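You operate a simulated robot arm through the tools that you are given. There is no shell and no other tool.

You run a simulated robot arm. Do the job below in one go: nothing can be reset, and whatever is moved stays where it is left.

JOB
Scoop rice from the white tub into both trays on the wooden table, press it flat, close the tub.
Fine: one scoop in each red well; white press; the white lid; put scoop and press back. Set down upright: white scoop, white press.

It is judged by the outcome, as a careful person would: the job done as asked, and still so three seconds after it is handed in. It fails if anything else is knocked over, pushed out of place, dropped, spilled or broken. Lids that push on must go on centred and level and be pressed home; caps that screw on are set level and turned clockwise until they are tight.

ROBOT AND FRAMES
A 7-joint arm with a two-finger parallel gripper, fixed in place. Base frame: the origin is on the floor under the middle of its stand, x ahead of it, y to its left, z up; the work surface is at about z = 0.85. Units: m, rad, N and s.
It reaches about 1.479 m from its shoulder. Its first joint turns from -2.897 to 2.897 rad. Payload 4.4 kg.
Tool frame: the origin (TCP) lies between the finger pads and is the grasp point; the fingertips stand 0.023 m ahead of it; z points along the fingers, y is the line along which they close. The gripper opens to 0.094 m. The fingers are 0.038 m wide and 0.01 m thick; the gripper's body (0.054 by 0.096 m) begins 0.039 m behind the TCP.
Orientation is that of the tool frame in the base frame, as a unit quaternion [x, y, z, w]. With the fingers straight down and closing along the base's y, the tool's x points along the base's -x, its y along +y and its z along -z.

CONTROLS
- The arm moves only by the tool servo_tool. Its argument "steps" is one flat list of numbers, 7 for each row, row after row: the shift along the base's x, y, z in m, then the turn, a rotation vector about the base's x, y, z in rad, then the finger opening in m, from 0 to 0.094. In form: [tx, ty, tz, ax, ay, az, hand, tx, ty, tz, ax, ay, az, hand, ...]. A call has 1 to 20 rows; each row shifts and turns the commanded pose from where the row before left it. A row lasts 0.2 s, in which the tool goes at most 0.05 m and 0.15 rad; a call with a longer step from one row to the next is refused whole, and so is a gripper value outside its range. Where a pose cannot be reached the arm comes as near as it can. A force on the tool above 60 N (or 10 N above the force at the start of the call, whichever is more), or a blocked arm, ends the call early, and 0.2 s more pass. Each finger travels about 0.072 m/s and halts on what it meets, pressing with about 27 N; the grip force reading is that of the motor and also rises with nothing between the fingers. The clock runs only during rows and for 0.2 s after the last one: add rows that do not move to give the fingers time. It gives the time, the measured TCP pose, the force on the tool (base axes), the opening and the grip force at its end, in the units of the frame above (readings bear some noise), with the torque about the TCP (base axes, N m) and any sound that the robot's microphone picked up.
- Cameras (640 x 400 px; columns grow to the right, rows downward): "scene" is fixed at [0.2168, -0.4924, 1.6554]; the picture's right is [0.71, -0.70, 0.00], its down [-0.42, -0.42, -0.80] and it looks along [0.56, 0.57, -0.60] (base axes); focal length 356 px, centre (320, 200). "wrist" rides on the gripper at [0.086, 0.016, -0.075] in the tool frame; the picture's right is [-0.18, 0.98, 0.00], its down [-0.58, -0.11, -0.81] and it looks along [-0.79, -0.15, 0.59] (tool axes); focal length 243 px, centre (320, 200). There is no depth. A picture from a camera that has moved, and an enlarged one, comes with that camera's place and axes in the base frame and with its lens. The place of the scene camera against the robot may be out by one fixed shift of up to 0.018 m in any direction.
- get_image(camera): a new picture of that camera. It takes no simulated time.
- enlarge(camera, box): a new picture of the part [left, top, right, bottom] of that camera's present view, enlarged. It takes no simulated time.
- finish_job(): hands the job in; it is judged then, once.

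Places have to be worked out from the pictures, the camera data and where the tool is seen. Open the gripper and draw the arm clear of the work before you hand the job in, unless the task says otherwise.

The tools are called as name(argument=value, ...) on one line, values as JSON. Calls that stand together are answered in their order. servo_tool: Moves the arm, as the interface text tells. Its arguments: {"type":"object","properties":{"steps":{"type":"array"}},"required":["steps"]} The other tools are called the same way: get_image (camera) takes a picture; enlarge (camera, box) takes an enlarged picture of a part of a camera's view; finish_job () hands the job in.

At the start:

```text
time_s: 0.0
ee_pos: [0.6692, 0.0038, 1.2356]
ee_rot: [0.0, 1.0, 0.0, 0.0]
ft_force: [0.6, 0.1, -0.3]
wrist_torque: [-0.02, 0.02, 0.02]
finger_gap: 0.0939
grip_force: 0.2
```

scene: 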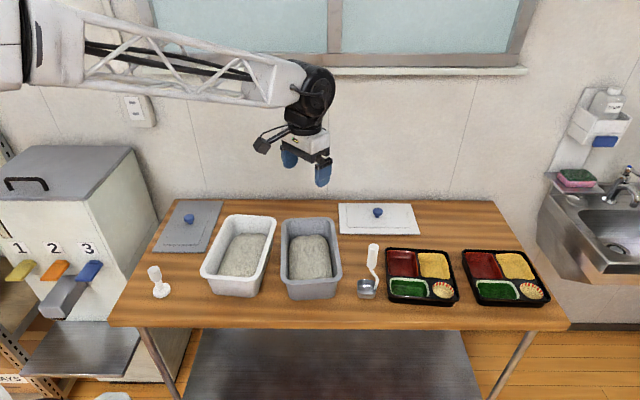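
wrist: 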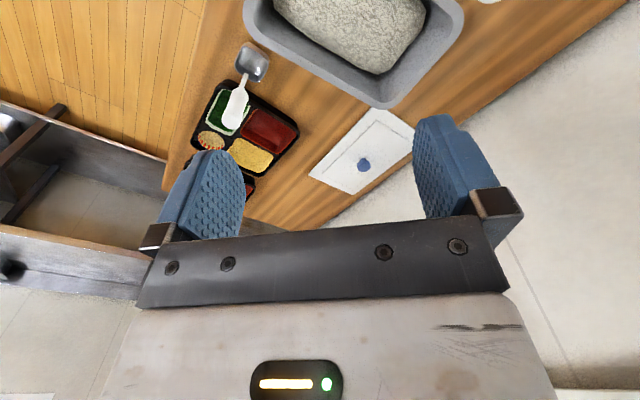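

I start by looking closely at the table, to locate the tubs, scoop, press, lids and trays.

enlarge(camera="scene", box=[140, 190, 350, 320])

enlarge(camera="scene", box=[340, 190, 560, 320])

get_image(camera="wrist")

```text
3.05 times, centred on (245, 255) of scene
camera zoom: at [0.2168, -0.4924, 1.6554], right [0.71, -0.7, 0.0], down [-0.42, -0.42, -0.8], along [0.56, 0.57, -0.6], focal length 1085 px, centre (549, 32)
```

zoom: 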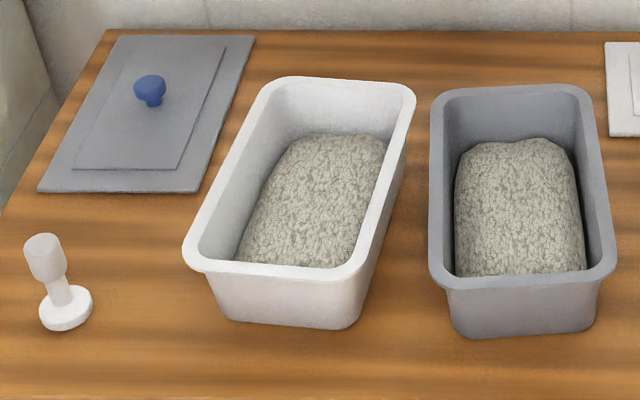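

```text
2.91 times, centred on (450, 255) of scene
camera zoom: at [0.2168, -0.4924, 1.6554], right [0.71, -0.7, 0.0], down [-0.42, -0.42, -0.8], along [0.56, 0.57, -0.6], focal length 1035 px, centre (-58, 40)
```

zoom: 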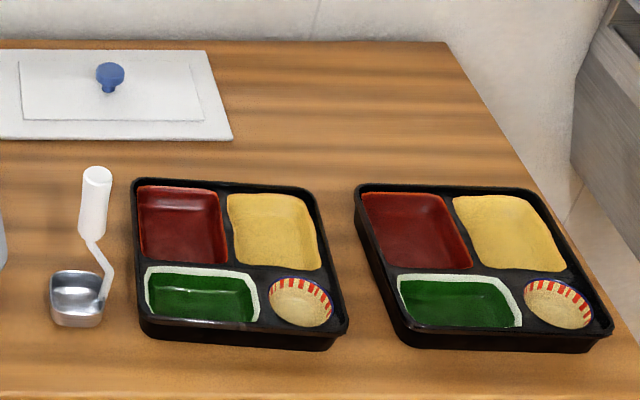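

```text
taken
camera wrist: at [0.5855, 0.0183, 1.3099], right [0.18, 0.98, 0.0], down [0.58, -0.11, 0.81], along [0.79, -0.15, -0.59], focal length 243 px, centre (320, 200)
```

wrist: 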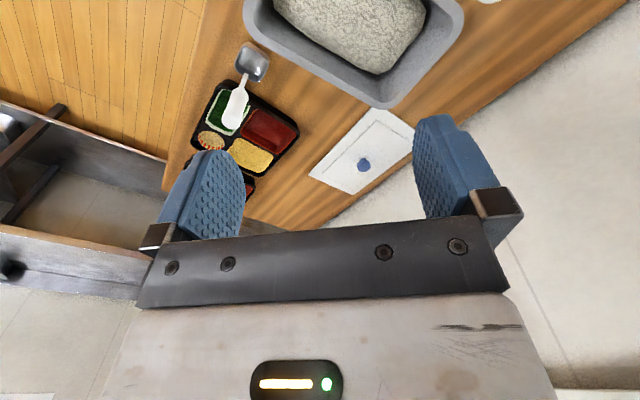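

The scoop seems to stand upright on its bowl next to the near tray. I zoom in on it and on the press from both cameras to get their shapes.

enlarge(camera="wrist", box=[180, 20, 320, 150])

enlarge(camera="scene", box=[345, 235, 405, 305])

enlarge(camera="scene", box=[135, 255, 185, 305])

```text
3.08 times, centred on (250, 85) of wrist
camera zoom: at [0.5855, 0.0183, 1.3099], right [0.18, 0.98, 0.0], down [0.58, -0.11, 0.81], along [0.79, -0.15, -0.59], focal length 746 px, centre (535, 554)
```

zoom: 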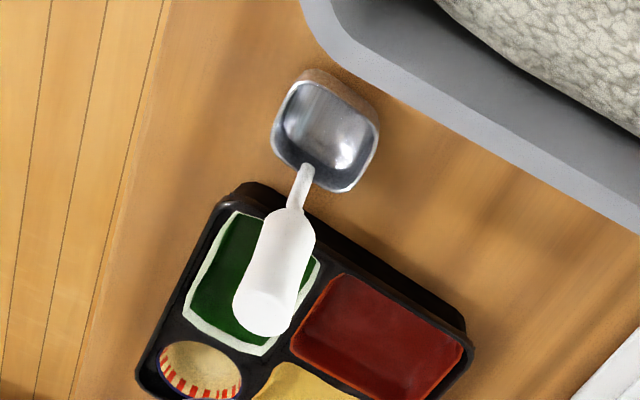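

```text
5.71 times, centred on (375, 270) of scene
camera zoom: at [0.2168, -0.4924, 1.6554], right [0.71, -0.7, 0.0], down [-0.42, -0.42, -0.8], along [0.56, 0.57, -0.6], focal length 2034 px, centre (6, -200)
```

zoom: 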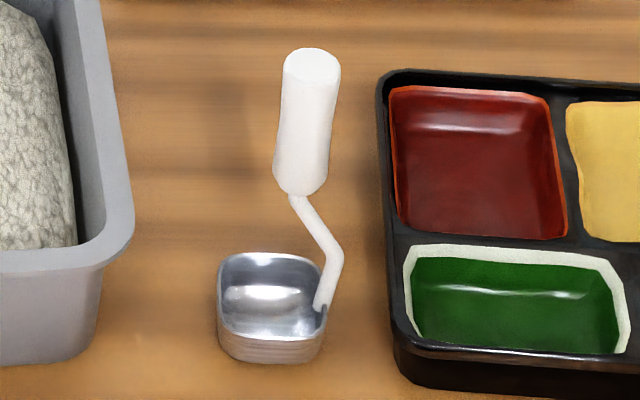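

```text
8.00 times, centred on (160, 280) of scene
camera zoom: at [0.2168, -0.4924, 1.6554], right [0.71, -0.7, 0.0], down [-0.42, -0.42, -0.8], along [0.56, 0.57, -0.6], focal length 2847 px, centre (1600, -440)
```

zoom: 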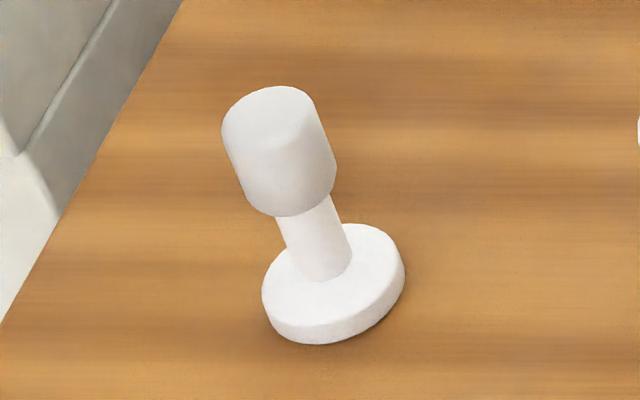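

The scoop is a small square steel cup with its neck on one side and a vertical white grip right above it, roughly at (0.761, -0.133) with its top near z≈1.03. I move above it with the tool yawed to line up with the table, keeping the fingers well above the grip.

servo_tool(steps=[0.0153, -0.0228, -0.015, 0, 0, -0.13, 0.094, 0.0153, -0.0228, -0.015, 0, 0, -0.13, 0.094, 0.0153, -0.0228, -0.015, 0, 0, -0.13, 0.094, 0.0153, -0.0228, -0.015, 0, 0, -0.13, 0.094, 0.0153, -0.0228, -0.015, 0, 0, -0.13, 0.094, 0.0153, -0.0228, -0.015, 0, 0, -0.128, 0.094, 0, 0, 0, 0, 0, 0, 0.094])

get_image(camera="wrist")

get_image(camera="scene")

```text
time_s: 1.6
ee_pos: [0.765, -0.1353, 1.1452]
ee_rot: [0.379, 0.925, 0.0, 0.0]
ft_force: [0.5, -0.2, -0.3]
wrist_torque: [0.02, 0.02, 0.02]
finger_gap: 0.094
grip_force: 0.0
```

```text
taken
camera wrist: at [0.7154, -0.0631, 1.2196], right [0.82, 0.57, 0.0], down [0.34, -0.49, 0.81], along [0.46, -0.66, -0.59], focal length 243 px, centre (320, 200)
```

wrist: 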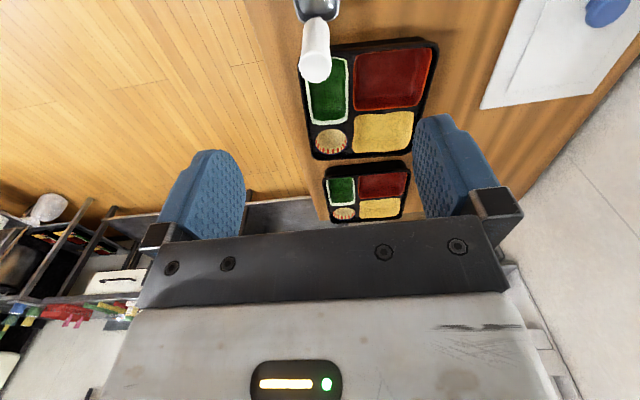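

```text
taken
```

scene: 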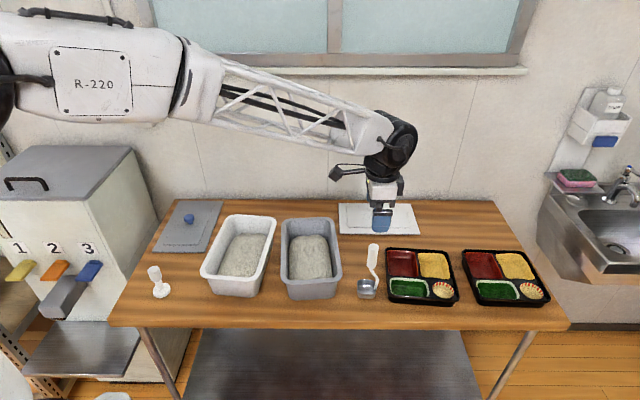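

The grip is almost centred between the fingers (about 2 mm off). I shift slightly and lower partway, then check again.

servo_tool(steps=[-0.002, 0.0, -0.03, 0, 0, 0, 0.094, 0, 0, -0.03, 0, 0, 0, 0.094, 0, 0, -0.02, 0, 0, 0, 0.094, 0, 0, 0, 0, 0, 0, 0.094])

get_image(camera="wrist")

enlarge(camera="scene", box=[320, 180, 440, 310])

```text
time_s: 2.6
ee_pos: [0.7611, -0.1326, 1.0652]
ee_rot: [0.379, 0.925, 0.001, 0.0]
ft_force: [-0.8, 0.4, -0.9]
wrist_torque: [0.01, -0.01, 0.02]
finger_gap: 0.0941
grip_force: 0.0
```

```text
taken
camera wrist: at [0.7122, -0.0614, 1.1389], right [0.82, 0.57, 0.0], down [0.34, -0.49, 0.81], along [0.46, -0.66, -0.59], focal length 243 px, centre (320, 200)
```

wrist: 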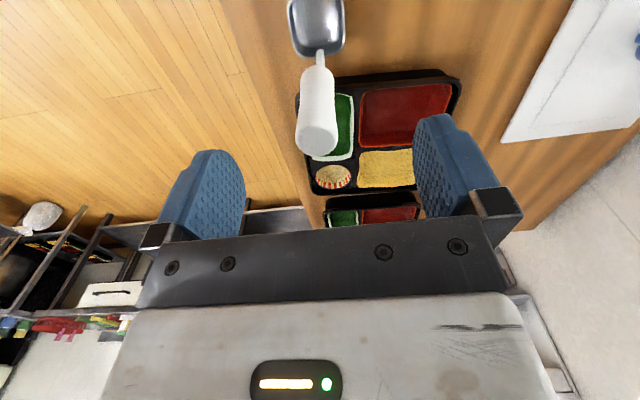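

```text
3.08 times, centred on (380, 245) of scene
camera zoom: at [0.2168, -0.4924, 1.6554], right [0.71, -0.7, 0.0], down [-0.42, -0.42, -0.8], along [0.56, 0.57, -0.6], focal length 1095 px, centre (135, 62)
```

zoom: 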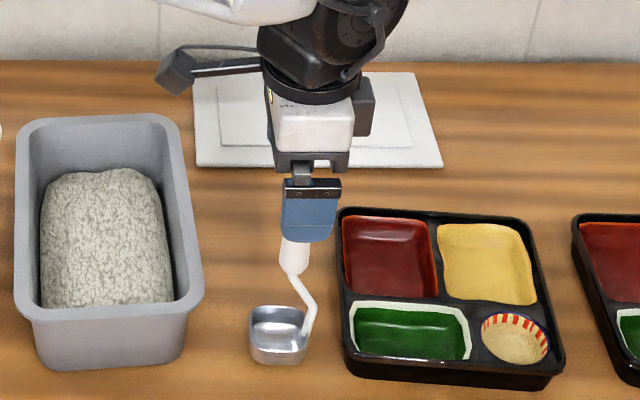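

The grip's top sits centred between the fingers. I lower to z≈1.0 so the pads surround the white grip, then close.

servo_tool(steps=[0, -0.001, -0.035, 0, 0, 0, 0.094, 0, 0, -0.03, 0, 0, 0, 0.094, 0, 0, 0, 0, 0, 0, 0.094, 0, 0, 0, 0, 0, 0, 0.0, 0, 0, 0, 0, 0, 0, 0.0, 0, 0, 0, 0, 0, 0, 0.0, 0, 0, 0, 0, 0, 0, 0.0, 0, 0, 0, 0, 0, 0, 0.0])

get_image(camera="wrist")

enlarge(camera="scene", box=[320, 180, 440, 310])

```text
time_s: 4.4
ee_pos: [0.7583, -0.1353, 0.9996]
ee_rot: [0.379, 0.925, 0.0, 0.0]
ft_force: [0.5, 0.0, 0.5]
wrist_torque: [-0.03, -0.03, 0.02]
finger_gap: 0.0231
grip_force: 27.2
```

```text
taken
camera wrist: at [0.7106, -0.0637, 1.0744], right [0.82, 0.57, 0.0], down [0.34, -0.49, 0.81], along [0.46, -0.66, -0.59], focal length 243 px, centre (320, 200)
```

wrist: 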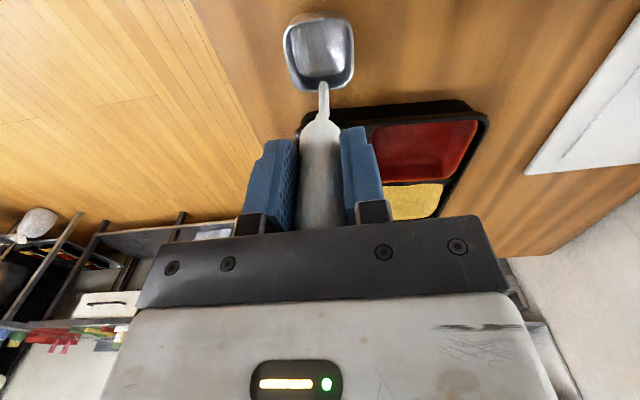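

```text
3.08 times, centred on (380, 245) of scene
camera zoom: at [0.2168, -0.4924, 1.6554], right [0.71, -0.7, 0.0], down [-0.42, -0.42, -0.8], along [0.56, 0.57, -0.6], focal length 1095 px, centre (135, 62)
```

zoom: 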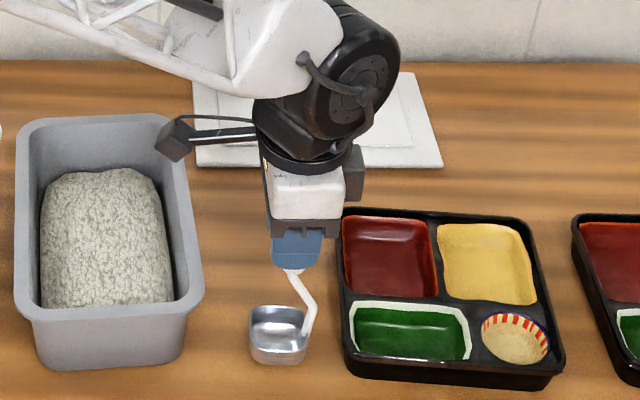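

The scoop is gripped (gap 23 mm, 27 N); its rest pose is TCP ≈ (0.759, -0.134, 1.0005). I lift it straight up, then carry it high over the tubs to a spot from which the wrist camera can look into the white tub.

servo_tool(steps=[0, 0, 0.02, 0, 0, 0, 0.0, 0, 0, 0.04, 0, 0, 0, 0.0, 0, 0, 0.045, 0, 0, 0, 0.0, 0, 0, 0.045, 0, 0, 0, 0.0, 0, 0, 0.05, 0, 0, 0, 0.0, -0.02246, 0.03157, 0, 0, 0, 0, 0.0, -0.02246, 0.03157, 0, 0, 0, 0, 0.0, -0.02246, 0.03157, 0, 0, 0, 0, 0.0, -0.02246, 0.03157, 0, 0, 0, 0, 0.0, -0.02246, 0.03157, 0, 0, 0, 0, 0.0, -0.02246, 0.03157, 0, 0, 0, 0, 0.0, -0.02246, 0.03157, 0, 0, 0, 0, 0.0, -0.02246, 0.03157, 0, 0, 0, 0, 0.0, -0.02246, 0.03157, 0, 0, 0, 0, 0.0, -0.02246, 0.03157, 0, 0, 0, 0, 0.0, -0.02246, 0.03157, 0, 0, 0, 0, 0.0, -0.02246, 0.03157, 0, 0, 0, 0, 0.0, -0.02246, 0.03157, 0, 0, 0, 0, 0.0, -0.02246, 0.03157, 0, 0, 0, 0, 0.0, 0, 0, 0, 0, 0, 0, 0.0])

get_image(camera="wrist")

get_image(camera="scene")

```text
time_s: 8.6
ee_pos: [0.4439, 0.3088, 1.1994]
ee_rot: [0.379, 0.925, 0.001, 0.0]
ft_force: [0.0, -0.9, -1.8]
wrist_torque: [-0.02, -0.01, -0.01]
finger_gap: 0.023
grip_force: 26.6
```

```text
taken
camera wrist: at [0.3955, 0.3803, 1.275], right [0.82, 0.57, 0.0], down [0.34, -0.49, 0.81], along [0.46, -0.66, -0.59], focal length 243 px, centre (320, 200)
```

wrist: 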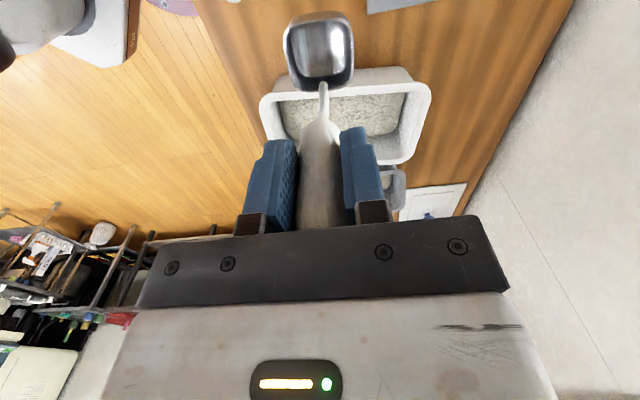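

```text
taken
```

scene: 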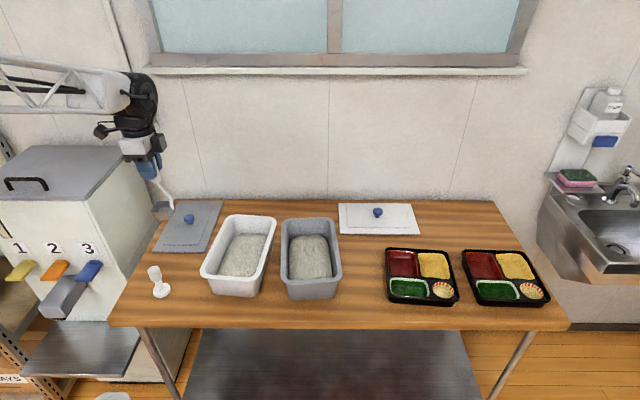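

The scoop hangs straight. I enlarge both views of the white tub to get its rim corners, height, and the rice level.

enlarge(camera="wrist", box=[240, 40, 480, 220])

enlarge(camera="scene", box=[190, 205, 290, 305])

```text
2.22 times, centred on (360, 130) of wrist
camera zoom: at [0.3955, 0.3803, 1.275], right [0.82, 0.57, 0.0], down [0.34, -0.49, 0.81], along [0.46, -0.66, -0.59], focal length 539 px, centre (231, 356)
```

zoom: 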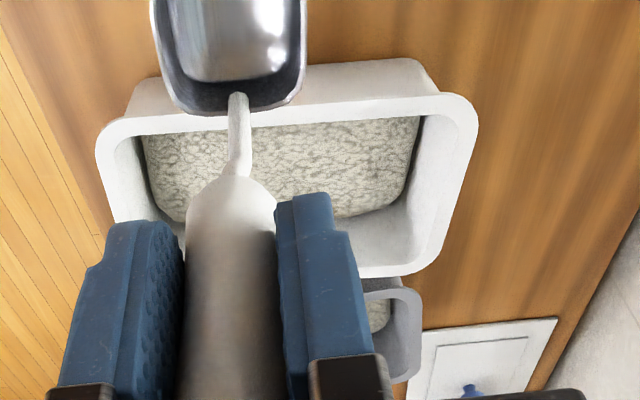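

```text
4.00 times, centred on (240, 255) of scene
camera zoom: at [0.2168, -0.4924, 1.6554], right [0.71, -0.7, 0.0], down [-0.42, -0.42, -0.8], along [0.56, 0.57, -0.6], focal length 1424 px, centre (640, -20)
```

zoom: 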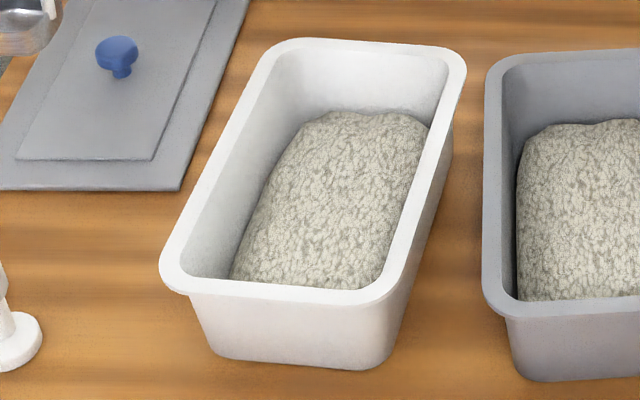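

Both views agree: the white tub's rim is at z≈0.952, about 0.25×0.16 m, centred near (r,f)=(-0.223, 0.733) in the table frame (base ≈ (0.573, 0.186)), with rice at about z≈0.895. I go above it and tilt the scoop 45° so that its mouth faces the front of the tub.

servo_tool(steps=[0.01765, -0.02677, 0, 0, 0, 0, 0, 0.01765, -0.02677, 0, 0, 0, 0, 0, 0.01765, -0.02677, 0, 0, 0, 0, 0, 0.01765, -0.02677, 0, 0, 0, 0, 0, 0.01765, -0.02677, 0, 0, 0, 0, 0, 0.01765, -0.02677, 0, 0, 0, 0, 0, 0, 0, 0, 0.0932, -0.0919, 0, 0, 0, 0, 0, 0.0932, -0.0919, 0, 0, 0, 0, 0, 0.0932, -0.0919, 0, 0, 0, 0, 0, 0.0932, -0.0919, 0, 0, 0, 0, 0, 0.0932, -0.0919, 0, 0, 0, 0, 0, 0.0932, -0.0919, 0, 0, 0, 0, 0, 0, 0, 0, 0])

get_image(camera="wrist")

get_image(camera="scene")

```text
time_s: 11.4
ee_pos: [0.55, 0.1451, 1.2]
ee_rot: [0.351, 0.854, 0.355, 0.146]
ft_force: [0.3, 0.3, -1.2]
wrist_torque: [-0.06, 0.07, -0.05]
finger_gap: 0.0234
grip_force: 26.6
```

```text
taken
camera wrist: at [0.4617, 0.1765, 1.2646], right [0.62, 0.37, 0.7], down [-0.04, -0.87, 0.49], along [0.79, -0.33, -0.52], focal length 243 px, centre (320, 200)
```

wrist: 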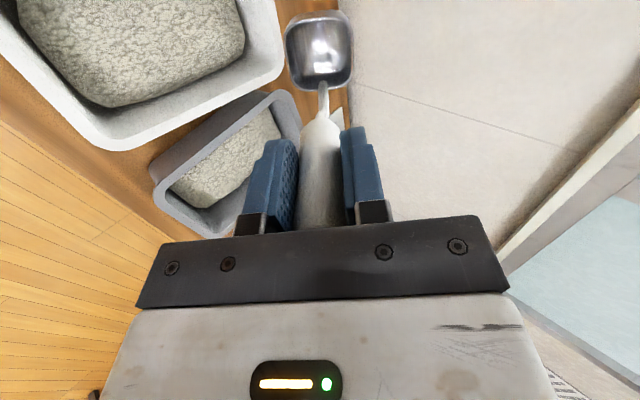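

```text
taken
```

scene: 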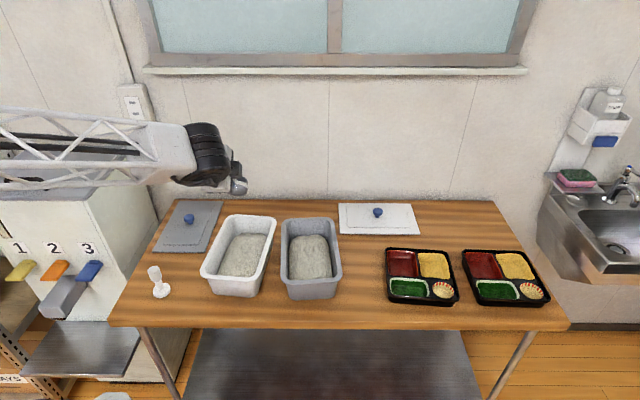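

The mouth faces forward and the cup hangs over the rear half of the rice. I descend into the tub, slowing down over the last centimetres while watching the force.

servo_tool(steps=[0, 0, -0.04, 0, 0, 0, 0, 0, 0, -0.04, 0, 0, 0, 0, 0, 0, -0.04, 0, 0, 0, 0, 0, 0, -0.04, 0, 0, 0, 0, 0, 0, -0.02, 0, 0, 0, 0, 0, 0, -0.01, 0, 0, 0, 0, 0, 0, -0.01, 0, 0, 0, 0, 0, 0, 0, 0, 0, 0, 0])

get_image(camera="wrist")

enlarge(camera="scene", box=[150, 170, 310, 310])

```text
time_s: 13.2
ee_pos: [0.5513, 0.1456, 1.0004]
ee_rot: [0.351, 0.855, 0.354, 0.145]
ft_force: [1.0, -0.1, -1.0]
wrist_torque: [-0.07, 0.03, -0.03]
finger_gap: 0.0232
grip_force: 27.2
```

```text
taken
camera wrist: at [0.4626, 0.1767, 1.0649], right [0.62, 0.37, 0.7], down [-0.04, -0.87, 0.49], along [0.78, -0.33, -0.52], focal length 243 px, centre (320, 200)
```

wrist: 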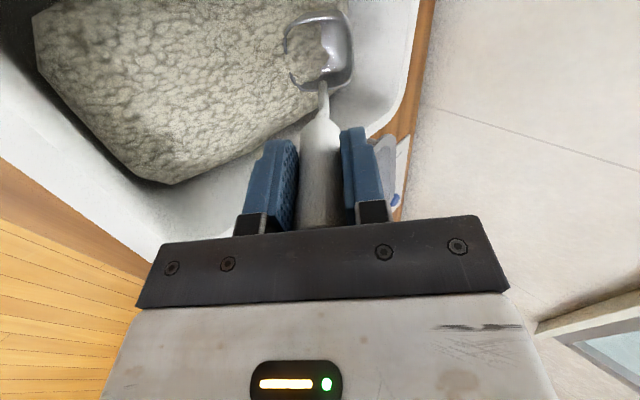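

```text
2.86 times, centred on (230, 240) of scene
camera zoom: at [0.2168, -0.4924, 1.6554], right [0.71, -0.7, 0.0], down [-0.42, -0.42, -0.8], along [0.56, 0.57, -0.6], focal length 1017 px, centre (577, 86)
```

zoom: 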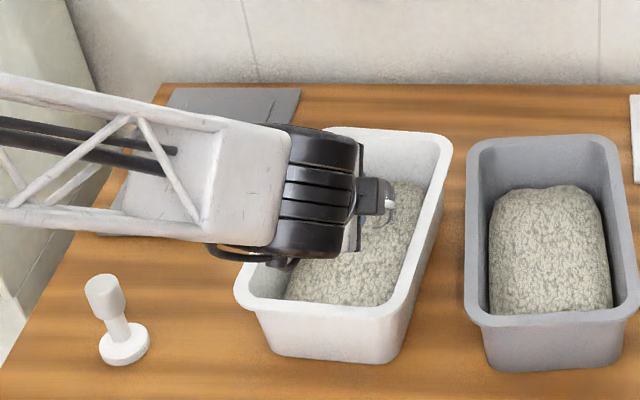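

There's no measurable force and the rice already shows inside the cup's edge, so the rice yields. I lower a bit more, sweep forward 3 cm, roll the cup upright under the surface, and lift just clear of the rice.

servo_tool(steps=[0, 0, -0.008, 0, 0, 0, 0, 0, 0, -0.008, 0, 0, 0, 0, -0.007, -0.0071, 0, 0, 0, 0, 0, -0.007, -0.0071, 0, 0, 0, 0, 0, -0.007, -0.0071, 0, 0, 0, 0, 0, 0.0035, 0.0036, 0.013, -0.0932, 0.0919, 0, 0, 0.0046, 0.0046, 0.009, -0.0932, 0.0919, 0, 0, 0.0053, 0.0053, 0.006, -0.0932, 0.0919, 0, 0, 0.007, 0.0071, 0.004, -0.0932, 0.0919, 0, 0, 0.0084, 0.0085, 0.001, -0.0932, 0.0919, 0, 0, 0.0091, 0.0093, -0.001, -0.0932, 0.0919, 0, 0, 0, 0, 0, 0, 0, 0, 0, 0, 0, 0.015, 0, 0, 0, 0, 0, 0, 0.02, 0, 0, 0, 0, 0, 0, 0.025, 0, 0, 0, 0, 0, 0, 0, 0, 0, 0, 0])

get_image(camera="wrist")

enlarge(camera="scene", box=[150, 170, 310, 310])

```text
time_s: 16.6
ee_pos: [0.5683, 0.1614, 1.0782]
ee_rot: [0.38, 0.925, 0.0, 0.0]
ft_force: [-0.2, -0.4, -2.3]
wrist_torque: [-0.03, 0.02, 0.01]
finger_gap: 0.0233
grip_force: 26.9
```

```text
taken
camera wrist: at [0.5199, 0.2349, 1.1519], right [0.82, 0.57, 0.0], down [0.34, -0.49, 0.81], along [0.46, -0.66, -0.59], focal length 243 px, centre (320, 200)
```

wrist: 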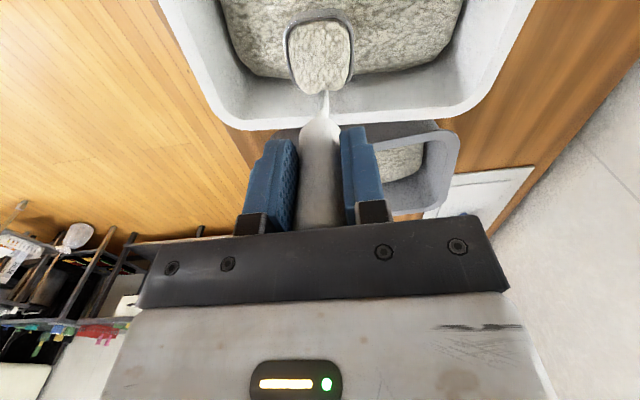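

```text
2.86 times, centred on (230, 240) of scene
camera zoom: at [0.2168, -0.4924, 1.6554], right [0.71, -0.7, 0.0], down [-0.42, -0.42, -0.8], along [0.56, 0.57, -0.6], focal length 1017 px, centre (577, 86)
```

zoom: 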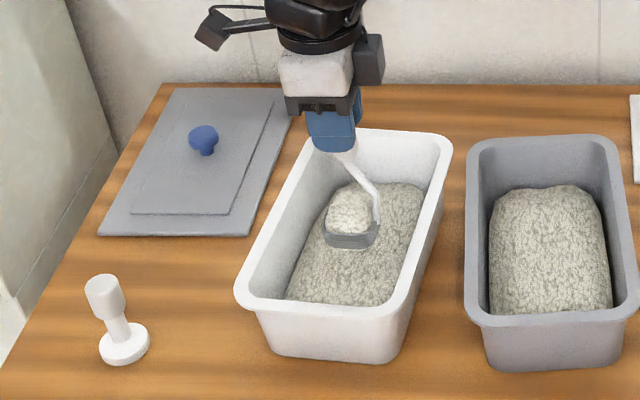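

The cup holds a heaped scoop of rice and hangs level; nothing spilled. I lift it slowly to z≈1.2 and carry it smoothly towards the near tray.

servo_tool(steps=[0, 0, 0.012, 0, 0, 0, 0, 0, 0, 0.025, 0, 0, 0, 0, 0, 0, 0.03, 0, 0, 0, 0, 0, 0, 0.03, 0, 0, 0, 0, 0, 0, 0.02, 0, 0, 0, 0, 0, 0, 0.005, 0, 0, 0, 0, 0, 0, 0, 0, 0, 0, 0])

servo_tool(steps=[0.0068, -0.0062, 0, 0, 0, 0, 0, 0.0136, -0.0123, 0, 0, 0, 0, 0, 0.0204, -0.0185, 0, 0, 0, 0, 0, 0.0238, -0.0215, 0, 0, 0, 0, 0, 0.0238, -0.0215, 0, 0, 0, 0, 0, 0.0238, -0.0215, 0, 0, 0, 0, 0, 0.0238, -0.0215, 0, 0, 0, 0, 0, 0.0238, -0.0215, 0, 0, 0, 0, 0, 0.0238, -0.0215, 0, 0, 0, 0, 0, 0.0238, -0.0215, 0, 0, 0, 0, 0, 0.0238, -0.0215, 0, 0, 0, 0, 0, 0.0238, -0.0215, 0, 0, 0, 0, 0, 0.0238, -0.0215, 0, 0, 0, 0, 0, 0.0238, -0.0215, 0, 0, 0, 0, 0, 0.0204, -0.0185, 0, 0, 0, 0, 0, 0.0102, -0.0092, 0, 0, 0, 0, 0, 0.0068, -0.0062, 0, 0, 0, 0, 0, 0, 0, 0, 0, 0, 0, 0])

get_image(camera="wrist")

get_image(camera="scene")

```text
time_s: 18.2
ee_pos: [0.5674, 0.1635, 1.1972]
ee_rot: [0.38, 0.925, -0.001, 0.0]
ft_force: [-0.4, 0.2, -1.5]
wrist_torque: [0.04, -0.01, -0.01]
finger_gap: 0.0232
grip_force: 27.2
```

```text
time_s: 22.0
ee_pos: [0.9066, -0.1427, 1.1998]
ee_rot: [0.38, 0.925, 0.0, 0.0]
ft_force: [0.5, 0.2, -1.7]
wrist_torque: [0.0, -0.03, 0.02]
finger_gap: 0.0229
grip_force: 27.3
```

```text
taken
camera wrist: at [0.8591, -0.0721, 1.2733], right [0.82, 0.57, 0.0], down [0.34, -0.49, 0.81], along [0.46, -0.66, -0.59], focal length 243 px, centre (320, 200)
```

wrist: 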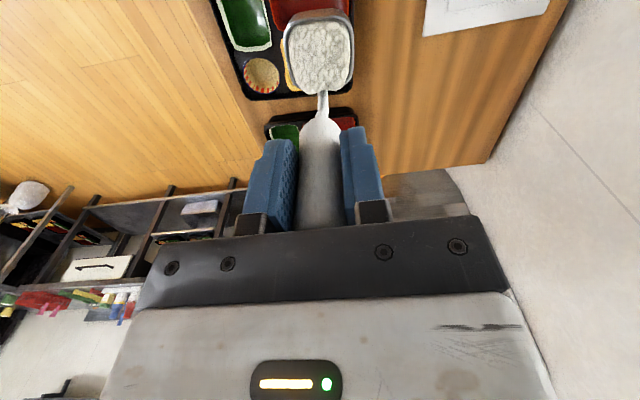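

```text
taken
```

scene: 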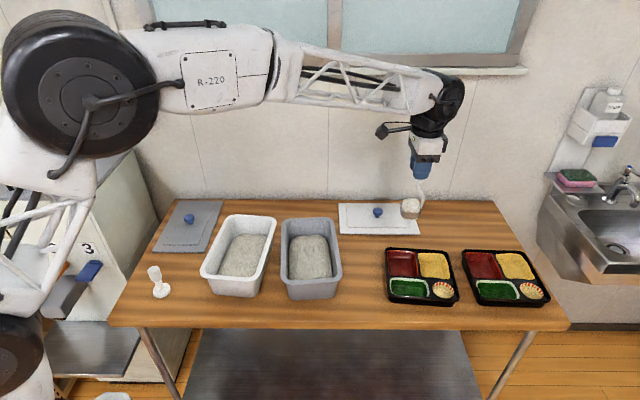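

The scoop arrived still heaped. I enlarge the trays to fix the red wells' centres before pouring.

enlarge(camera="scene", box=[375, 235, 465, 310])

enlarge(camera="scene", box=[455, 235, 555, 310])

enlarge(camera="wrist", box=[200, 0, 380, 140])

```text
5.33 times, centred on (420, 272) of scene
camera zoom: at [0.2168, -0.4924, 1.6554], right [0.71, -0.7, 0.0], down [-0.42, -0.42, -0.8], along [0.56, 0.57, -0.6], focal length 1898 px, centre (-213, -187)
```

zoom: 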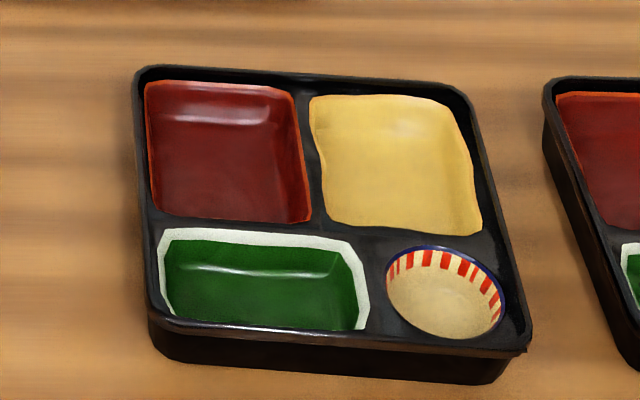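

```text
5.33 times, centred on (505, 272) of scene
camera zoom: at [0.2168, -0.4924, 1.6554], right [0.71, -0.7, 0.0], down [-0.42, -0.42, -0.8], along [0.56, 0.57, -0.6], focal length 1898 px, centre (-667, -187)
```

zoom: 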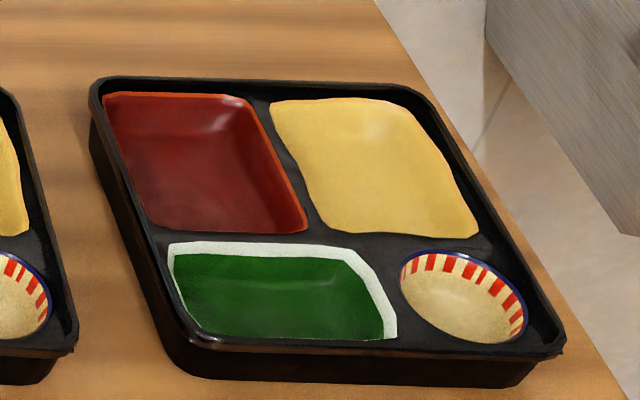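

```text
2.86 times, centred on (290, 70) of wrist
camera zoom: at [0.8591, -0.0721, 1.2733], right [0.82, 0.57, 0.0], down [0.34, -0.49, 0.81], along [0.46, -0.66, -0.59], focal length 693 px, centre (406, 571)
```

zoom: 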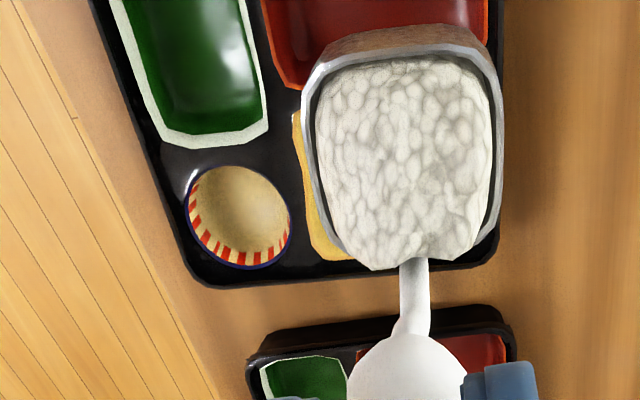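

I check the scene camera's calibration against the known position of the scoop by zooming in on it.

enlarge(camera="scene", box=[380, 150, 460, 230])

```text
5.00 times, centred on (420, 190) of scene
camera zoom: at [0.2168, -0.4924, 1.6554], right [0.71, -0.7, 0.0], down [-0.42, -0.42, -0.8], along [0.56, 0.57, -0.6], focal length 1780 px, centre (-180, 250)
```

zoom: 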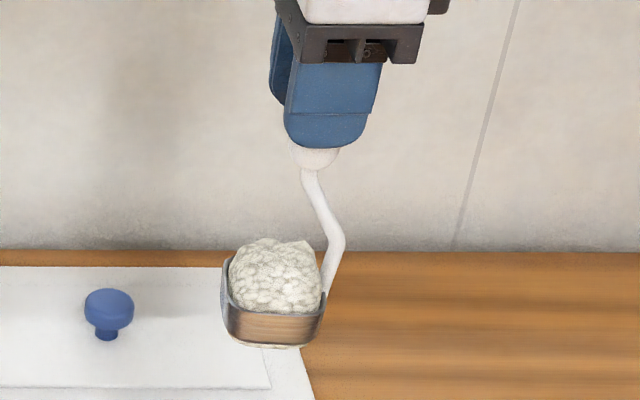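

The scene camera reads about 5 mm too far back at this depth, so I take the near red well's centre as roughly (r 0.242, f 0.721). I lower the full scoop over it, still upright, and check the alignment.

servo_tool(steps=[-0.0018, -0.0022, -0.012, 0, 0, 0, 0, -0.0018, -0.0022, -0.022, 0, 0, 0, 0, -0.0018, -0.0022, -0.025, 0, 0, 0, 0, -0.0018, -0.0022, -0.022, 0, 0, 0, 0, -0.0017, -0.0024, -0.012, 0, 0, 0, 0, 0, 0, -0.004, 0, 0, 0, 0, 0, 0, 0, 0, 0, 0, 0])

get_image(camera="wrist")

enlarge(camera="scene", box=[360, 200, 480, 310])

```text
time_s: 23.6
ee_pos: [0.8985, -0.1541, 1.1013]
ee_rot: [0.38, 0.925, 0.0, -0.001]
ft_force: [0.2, 0.7, -1.4]
wrist_torque: [-0.01, -0.06, -0.01]
finger_gap: 0.0229
grip_force: 26.7
```

```text
taken
camera wrist: at [0.8504, -0.0833, 1.1758], right [0.82, 0.57, 0.0], down [0.34, -0.49, 0.81], along [0.46, -0.66, -0.59], focal length 243 px, centre (320, 200)
```

wrist: 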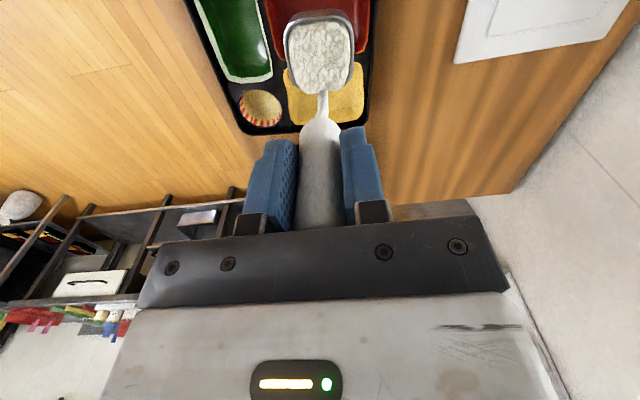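

```text
3.64 times, centred on (420, 255) of scene
camera zoom: at [0.2168, -0.4924, 1.6554], right [0.71, -0.7, 0.0], down [-0.42, -0.42, -0.8], along [0.56, 0.57, -0.6], focal length 1294 px, centre (-44, 0)
```

zoom: 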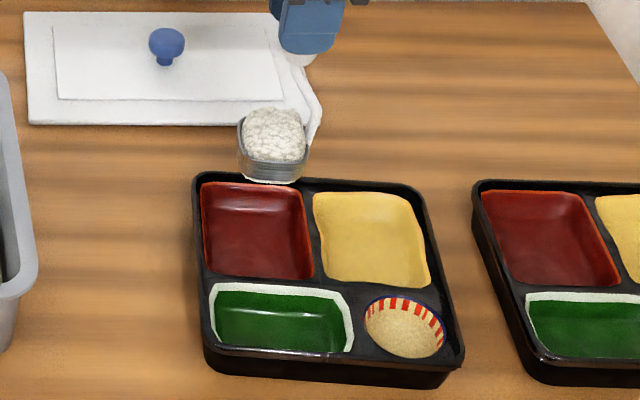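

The cup is over the well within a few millimetres. I tip it about its mouth to 60°, keeping the mouth over the centre of the well, and look.

servo_tool(steps=[-0.0091, -0.0135, -0.0014, 0.0932, -0.0919, 0, 0, -0.011, -0.0112, -0.0036, 0.0932, -0.0919, 0, 0, -0.0106, -0.0108, -0.0055, 0.0932, -0.0919, 0, 0, -0.01, -0.0102, -0.0075, 0.0932, -0.0919, 0, 0, -0.0093, -0.0094, -0.0092, 0.0932, -0.0919, 0, 0, -0.0083, -0.0084, -0.011, 0.0932, -0.0919, 0, 0, -0.0072, -0.0073, -0.0123, 0.0932, -0.0919, 0, 0, -0.006, -0.0061, -0.0136, 0.0932, -0.0919, 0, 0])

get_image(camera="wrist")

enlarge(camera="scene", box=[360, 200, 480, 310])

```text
time_s: 25.4
ee_pos: [0.8267, -0.2308, 1.0382]
ee_rot: [0.328, 0.801, 0.463, 0.19]
ft_force: [-0.1, -0.6, -1.1]
wrist_torque: [-0.1, 0.1, 0.0]
finger_gap: 0.0229
grip_force: 27.3
```

```text
taken
camera wrist: at [0.7273, -0.2107, 1.088], right [0.47, 0.22, 0.85], down [-0.12, -0.94, 0.31], along [0.87, -0.24, -0.42], focal length 243 px, centre (320, 200)
```

wrist: 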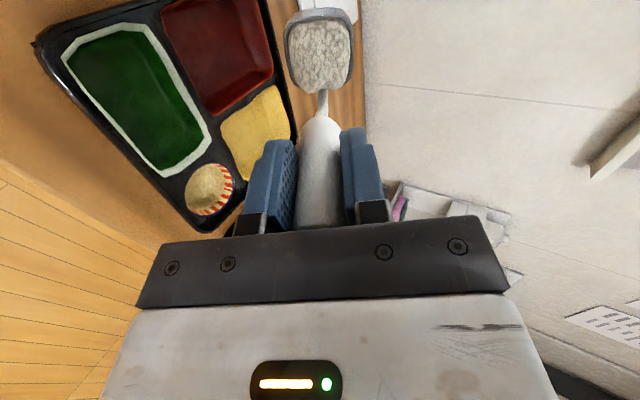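

```text
3.64 times, centred on (420, 255) of scene
camera zoom: at [0.2168, -0.4924, 1.6554], right [0.71, -0.7, 0.0], down [-0.42, -0.42, -0.8], along [0.56, 0.57, -0.6], focal length 1294 px, centre (-44, 0)
```

zoom: 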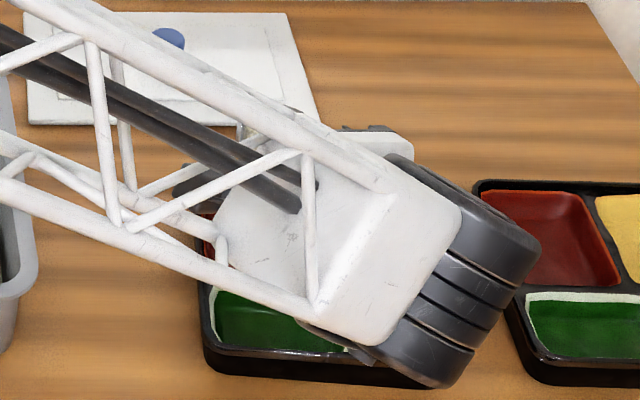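

The rice is still in the cup at 60°. I check the whole scene for clearance of the forearm before tipping further.

get_image(camera="scene")

```text
taken
```

scene: 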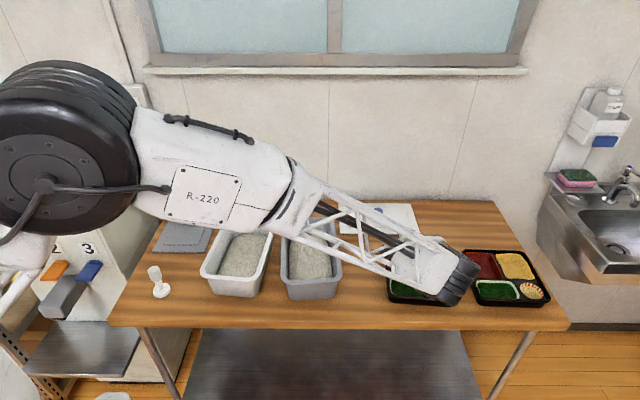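

The forearm passes in front of the table, clear of the tubs. I continue tipping to 90° and look again.

servo_tool(steps=[-0.0048, -0.0048, -0.0146, 0.0932, -0.0919, 0, 0, -0.0034, -0.0034, -0.0154, 0.0932, -0.0919, 0, 0, -0.0019, -0.0019, -0.0158, 0.0932, -0.0919, 0, 0, -0.0005, -0.0005, -0.0161, 0.0932, -0.0919, 0, 0, 0, 0, 0, 0, 0, 0, 0])

get_image(camera="wrist")

get_image(camera="scene")

```text
time_s: 26.6
ee_pos: [0.8172, -0.2416, 0.9754]
ee_rot: [0.267, 0.654, 0.655, 0.269]
ft_force: [0.6, 0.4, -0.9]
wrist_torque: [-0.06, 0.08, 0.02]
finger_gap: 0.0231
grip_force: 26.4
```

```text
taken
camera wrist: at [0.7044, -0.2345, 0.9903], right [0.13, -0.13, 0.98], down [-0.15, -0.98, -0.11], along [0.98, -0.14, -0.15], focal length 243 px, centre (320, 200)
```

wrist: 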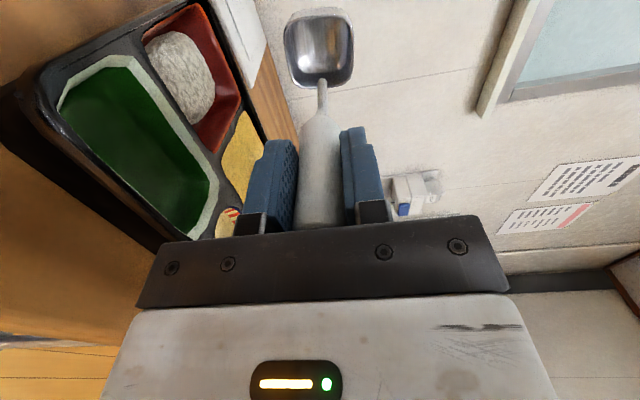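

```text
taken
```

scene: 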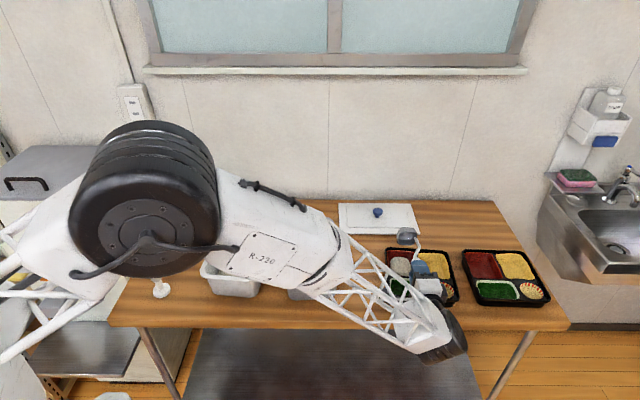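

The whole scoop of rice lies as a mound inside the near red well and the cup is empty. I reverse the motion to upright and lift, then inspect the well.

servo_tool(steps=[0.0005, 0.0005, 0.0161, -0.0932, 0.0919, 0, 0, 0.0019, 0.0019, 0.0158, -0.0932, 0.0919, 0, 0, 0.0034, 0.0034, 0.0154, -0.0932, 0.0919, 0, 0, 0.0048, 0.0048, 0.0146, -0.0932, 0.0919, 0, 0, 0.006, 0.0061, 0.0136, -0.0932, 0.0919, 0, 0, 0.0072, 0.0073, 0.0123, -0.0932, 0.0919, 0, 0, 0.0083, 0.0084, 0.011, -0.0932, 0.0919, 0, 0, 0.0093, 0.0094, 0.0092, -0.0932, 0.0919, 0, 0, 0.01, 0.0102, 0.0075, -0.0932, 0.0919, 0, 0, 0.0106, 0.0108, 0.0055, -0.0932, 0.0919, 0, 0, 0.011, 0.0112, 0.0036, -0.0932, 0.0919, 0, 0, 0.0112, 0.0114, 0.0014, -0.0932, 0.0919, 0, 0, 0, 0, 0.04, 0, 0, 0, 0, 0, 0, 0.04, 0, 0, 0, 0, 0, 0, 0.02, 0, 0, 0, 0, 0, 0, 0, 0, 0, 0, 0])

get_image(camera="scene")

enlarge(camera="scene", box=[360, 200, 480, 310])

```text
time_s: 30.0
ee_pos: [0.8997, -0.1583, 1.2011]
ee_rot: [0.38, 0.925, -0.001, 0.0]
ft_force: [-0.9, 0.0, -1.4]
wrist_torque: [-0.04, 0.0, 0.03]
finger_gap: 0.0231
grip_force: 26.8
```

```text
taken
```

scene: 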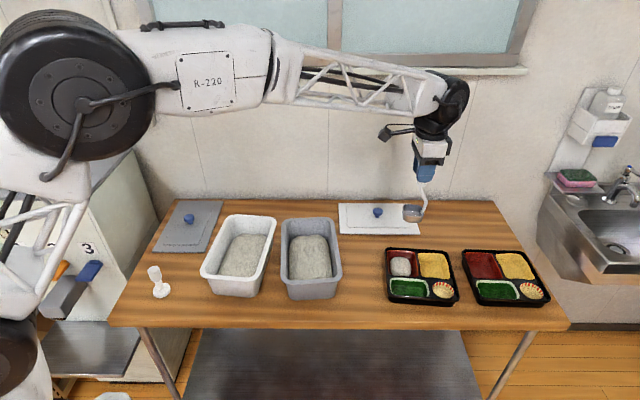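

```text
3.64 times, centred on (420, 255) of scene
camera zoom: at [0.2168, -0.4924, 1.6554], right [0.71, -0.7, 0.0], down [-0.42, -0.42, -0.8], along [0.56, 0.57, -0.6], focal length 1294 px, centre (-44, 0)
```

zoom: 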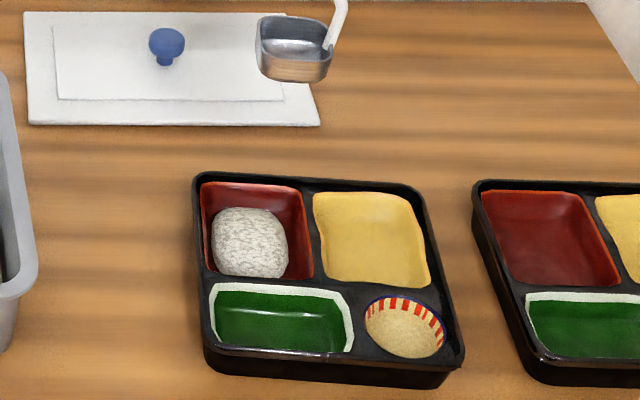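

The mound is fully within the near red well. I check the tub's rice for a dent before the second scoop.

enlarge(camera="scene", box=[190, 205, 290, 305])

enlarge(camera="scene", box=[380, 240, 440, 290])

```text
4.00 times, centred on (240, 255) of scene
camera zoom: at [0.2168, -0.4924, 1.6554], right [0.71, -0.7, 0.0], down [-0.42, -0.42, -0.8], along [0.56, 0.57, -0.6], focal length 1424 px, centre (640, -20)
```

zoom: 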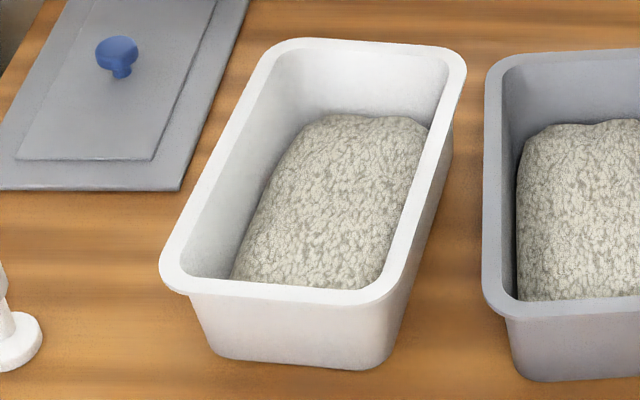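

```text
8.00 times, centred on (410, 265) of scene
camera zoom: at [0.2168, -0.4924, 1.6554], right [0.71, -0.7, 0.0], down [-0.42, -0.42, -0.8], along [0.56, 0.57, -0.6], focal length 2847 px, centre (-400, -320)
```

zoom: 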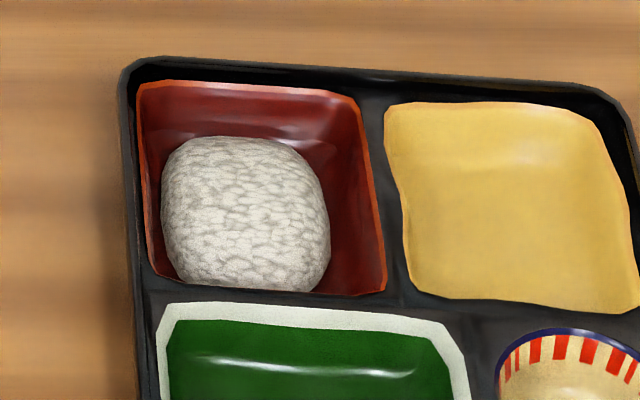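

Second scoop: I carry the empty scoop back above the white tub and tilt it 45° as before.

servo_tool(steps=[-0.02912, 0.02556, 0, 0, 0, 0, 0, -0.02912, 0.02556, 0, 0, 0, 0, 0, -0.02912, 0.02556, 0, 0, 0, 0, 0, -0.02912, 0.02556, 0, 0, 0, 0, 0, -0.02912, 0.02556, 0, 0, 0, 0, 0, -0.02912, 0.02556, 0, 0, 0, 0, 0, -0.02912, 0.02556, 0, 0, 0, 0, 0, -0.02912, 0.02556, 0, 0, 0, 0, 0, -0.02912, 0.02556, 0, 0, 0, 0, 0, -0.02912, 0.02556, 0, 0, 0, 0, 0, -0.02912, 0.02556, 0, 0, 0, 0, 0, -0.02912, 0.02556, 0, 0, 0, 0, 0, 0, 0, 0, 0.0932, -0.0919, 0, 0, 0, 0, 0, 0.0932, -0.0919, 0, 0, 0, 0, 0, 0.0932, -0.0919, 0, 0, 0, 0, 0, 0.0932, -0.0919, 0, 0, 0, 0, 0, 0.0932, -0.0919, 0, 0, 0, 0, 0, 0.0932, -0.0919, 0, 0, 0, 0, 0, 0, 0, 0, 0])

get_image(camera="wrist")

```text
time_s: 34.0
ee_pos: [0.5525, 0.1507, 1.2007]
ee_rot: [0.35, 0.855, 0.355, 0.145]
ft_force: [0.5, -0.1, -0.7]
wrist_torque: [-0.07, 0.05, 0.02]
finger_gap: 0.0232
grip_force: 27.4
```

```text
taken
camera wrist: at [0.4632, 0.1809, 1.2656], right [0.62, 0.37, 0.7], down [-0.04, -0.87, 0.49], along [0.78, -0.33, -0.52], focal length 243 px, centre (320, 200)
```

wrist: 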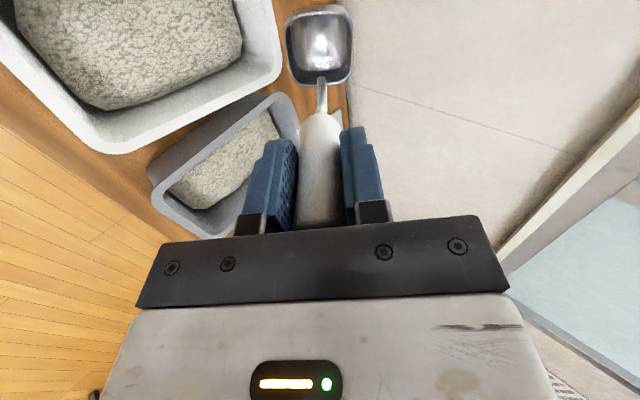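

The tool is in the same pose as before the first scoop, so I repeat the descent, sweep, roll upright and small lift.

servo_tool(steps=[0, 0, -0.04, 0, 0, 0, 0, 0, 0, -0.045, 0, 0, 0, 0, 0, 0, -0.045, 0, 0, 0, 0, 0, 0, -0.04, 0, 0, 0, 0, 0, 0, -0.02, 0, 0, 0, 0, 0, 0, -0.014, 0, 0, 0, 0, 0, 0, -0.014, 0, 0, 0, 0, -0.0085, -0.0086, 0, 0, 0, 0, 0, -0.0085, -0.0086, 0, 0, 0, 0, 0, -0.0085, -0.0086, 0, 0, 0, 0, 0, 0.0035, 0.0036, 0.013, -0.0932, 0.0919, 0, 0, 0.0046, 0.0046, 0.009, -0.0932, 0.0919, 0, 0, 0.0053, 0.0053, 0.006, -0.0932, 0.0919, 0, 0, 0.007, 0.0071, 0.004, -0.0932, 0.0919, 0, 0, 0.0084, 0.0085, 0.001, -0.0932, 0.0919, 0, 0, 0.0091, 0.0093, -0.001, -0.0932, 0.0919, 0, 0, 0, 0, 0, 0, 0, 0, 0, 0, 0, 0.015, 0, 0, 0, 0, 0, 0, 0.02, 0, 0, 0, 0, 0, 0, 0.025, 0, 0, 0, 0])

get_image(camera="wrist")

enlarge(camera="scene", box=[150, 170, 310, 310])

```text
time_s: 38.2
ee_pos: [0.565, 0.1628, 1.0763]
ee_rot: [0.38, 0.925, 0.0, 0.0]
ft_force: [0.4, -0.1, -2.0]
wrist_torque: [-0.02, 0.01, 0.0]
finger_gap: 0.0234
grip_force: 27.1
```

```text
taken
camera wrist: at [0.5161, 0.2342, 1.1502], right [0.82, 0.57, 0.0], down [0.34, -0.49, 0.81], along [0.46, -0.66, -0.59], focal length 243 px, centre (320, 200)
```

wrist: 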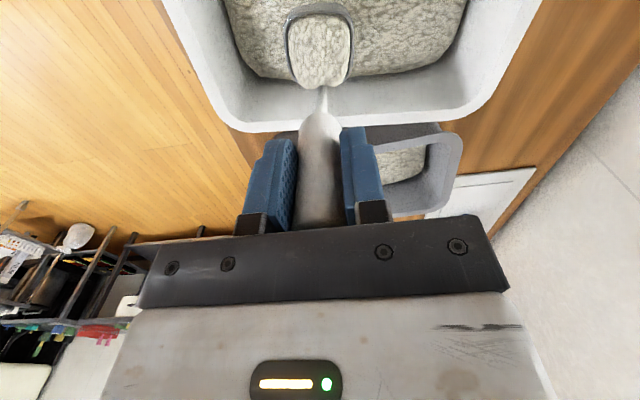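

```text
2.86 times, centred on (230, 240) of scene
camera zoom: at [0.2168, -0.4924, 1.6554], right [0.71, -0.7, 0.0], down [-0.42, -0.42, -0.8], along [0.56, 0.57, -0.6], focal length 1017 px, centre (577, 86)
```

zoom: 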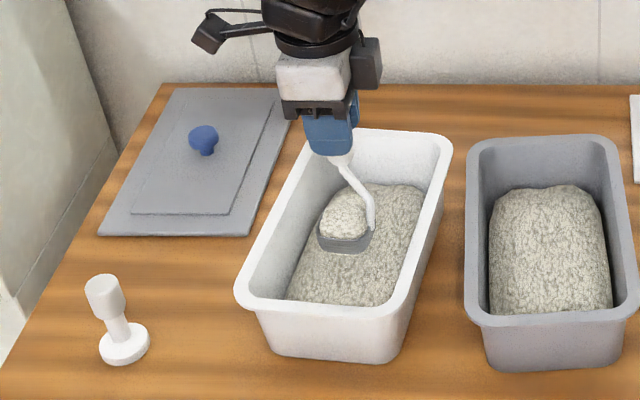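

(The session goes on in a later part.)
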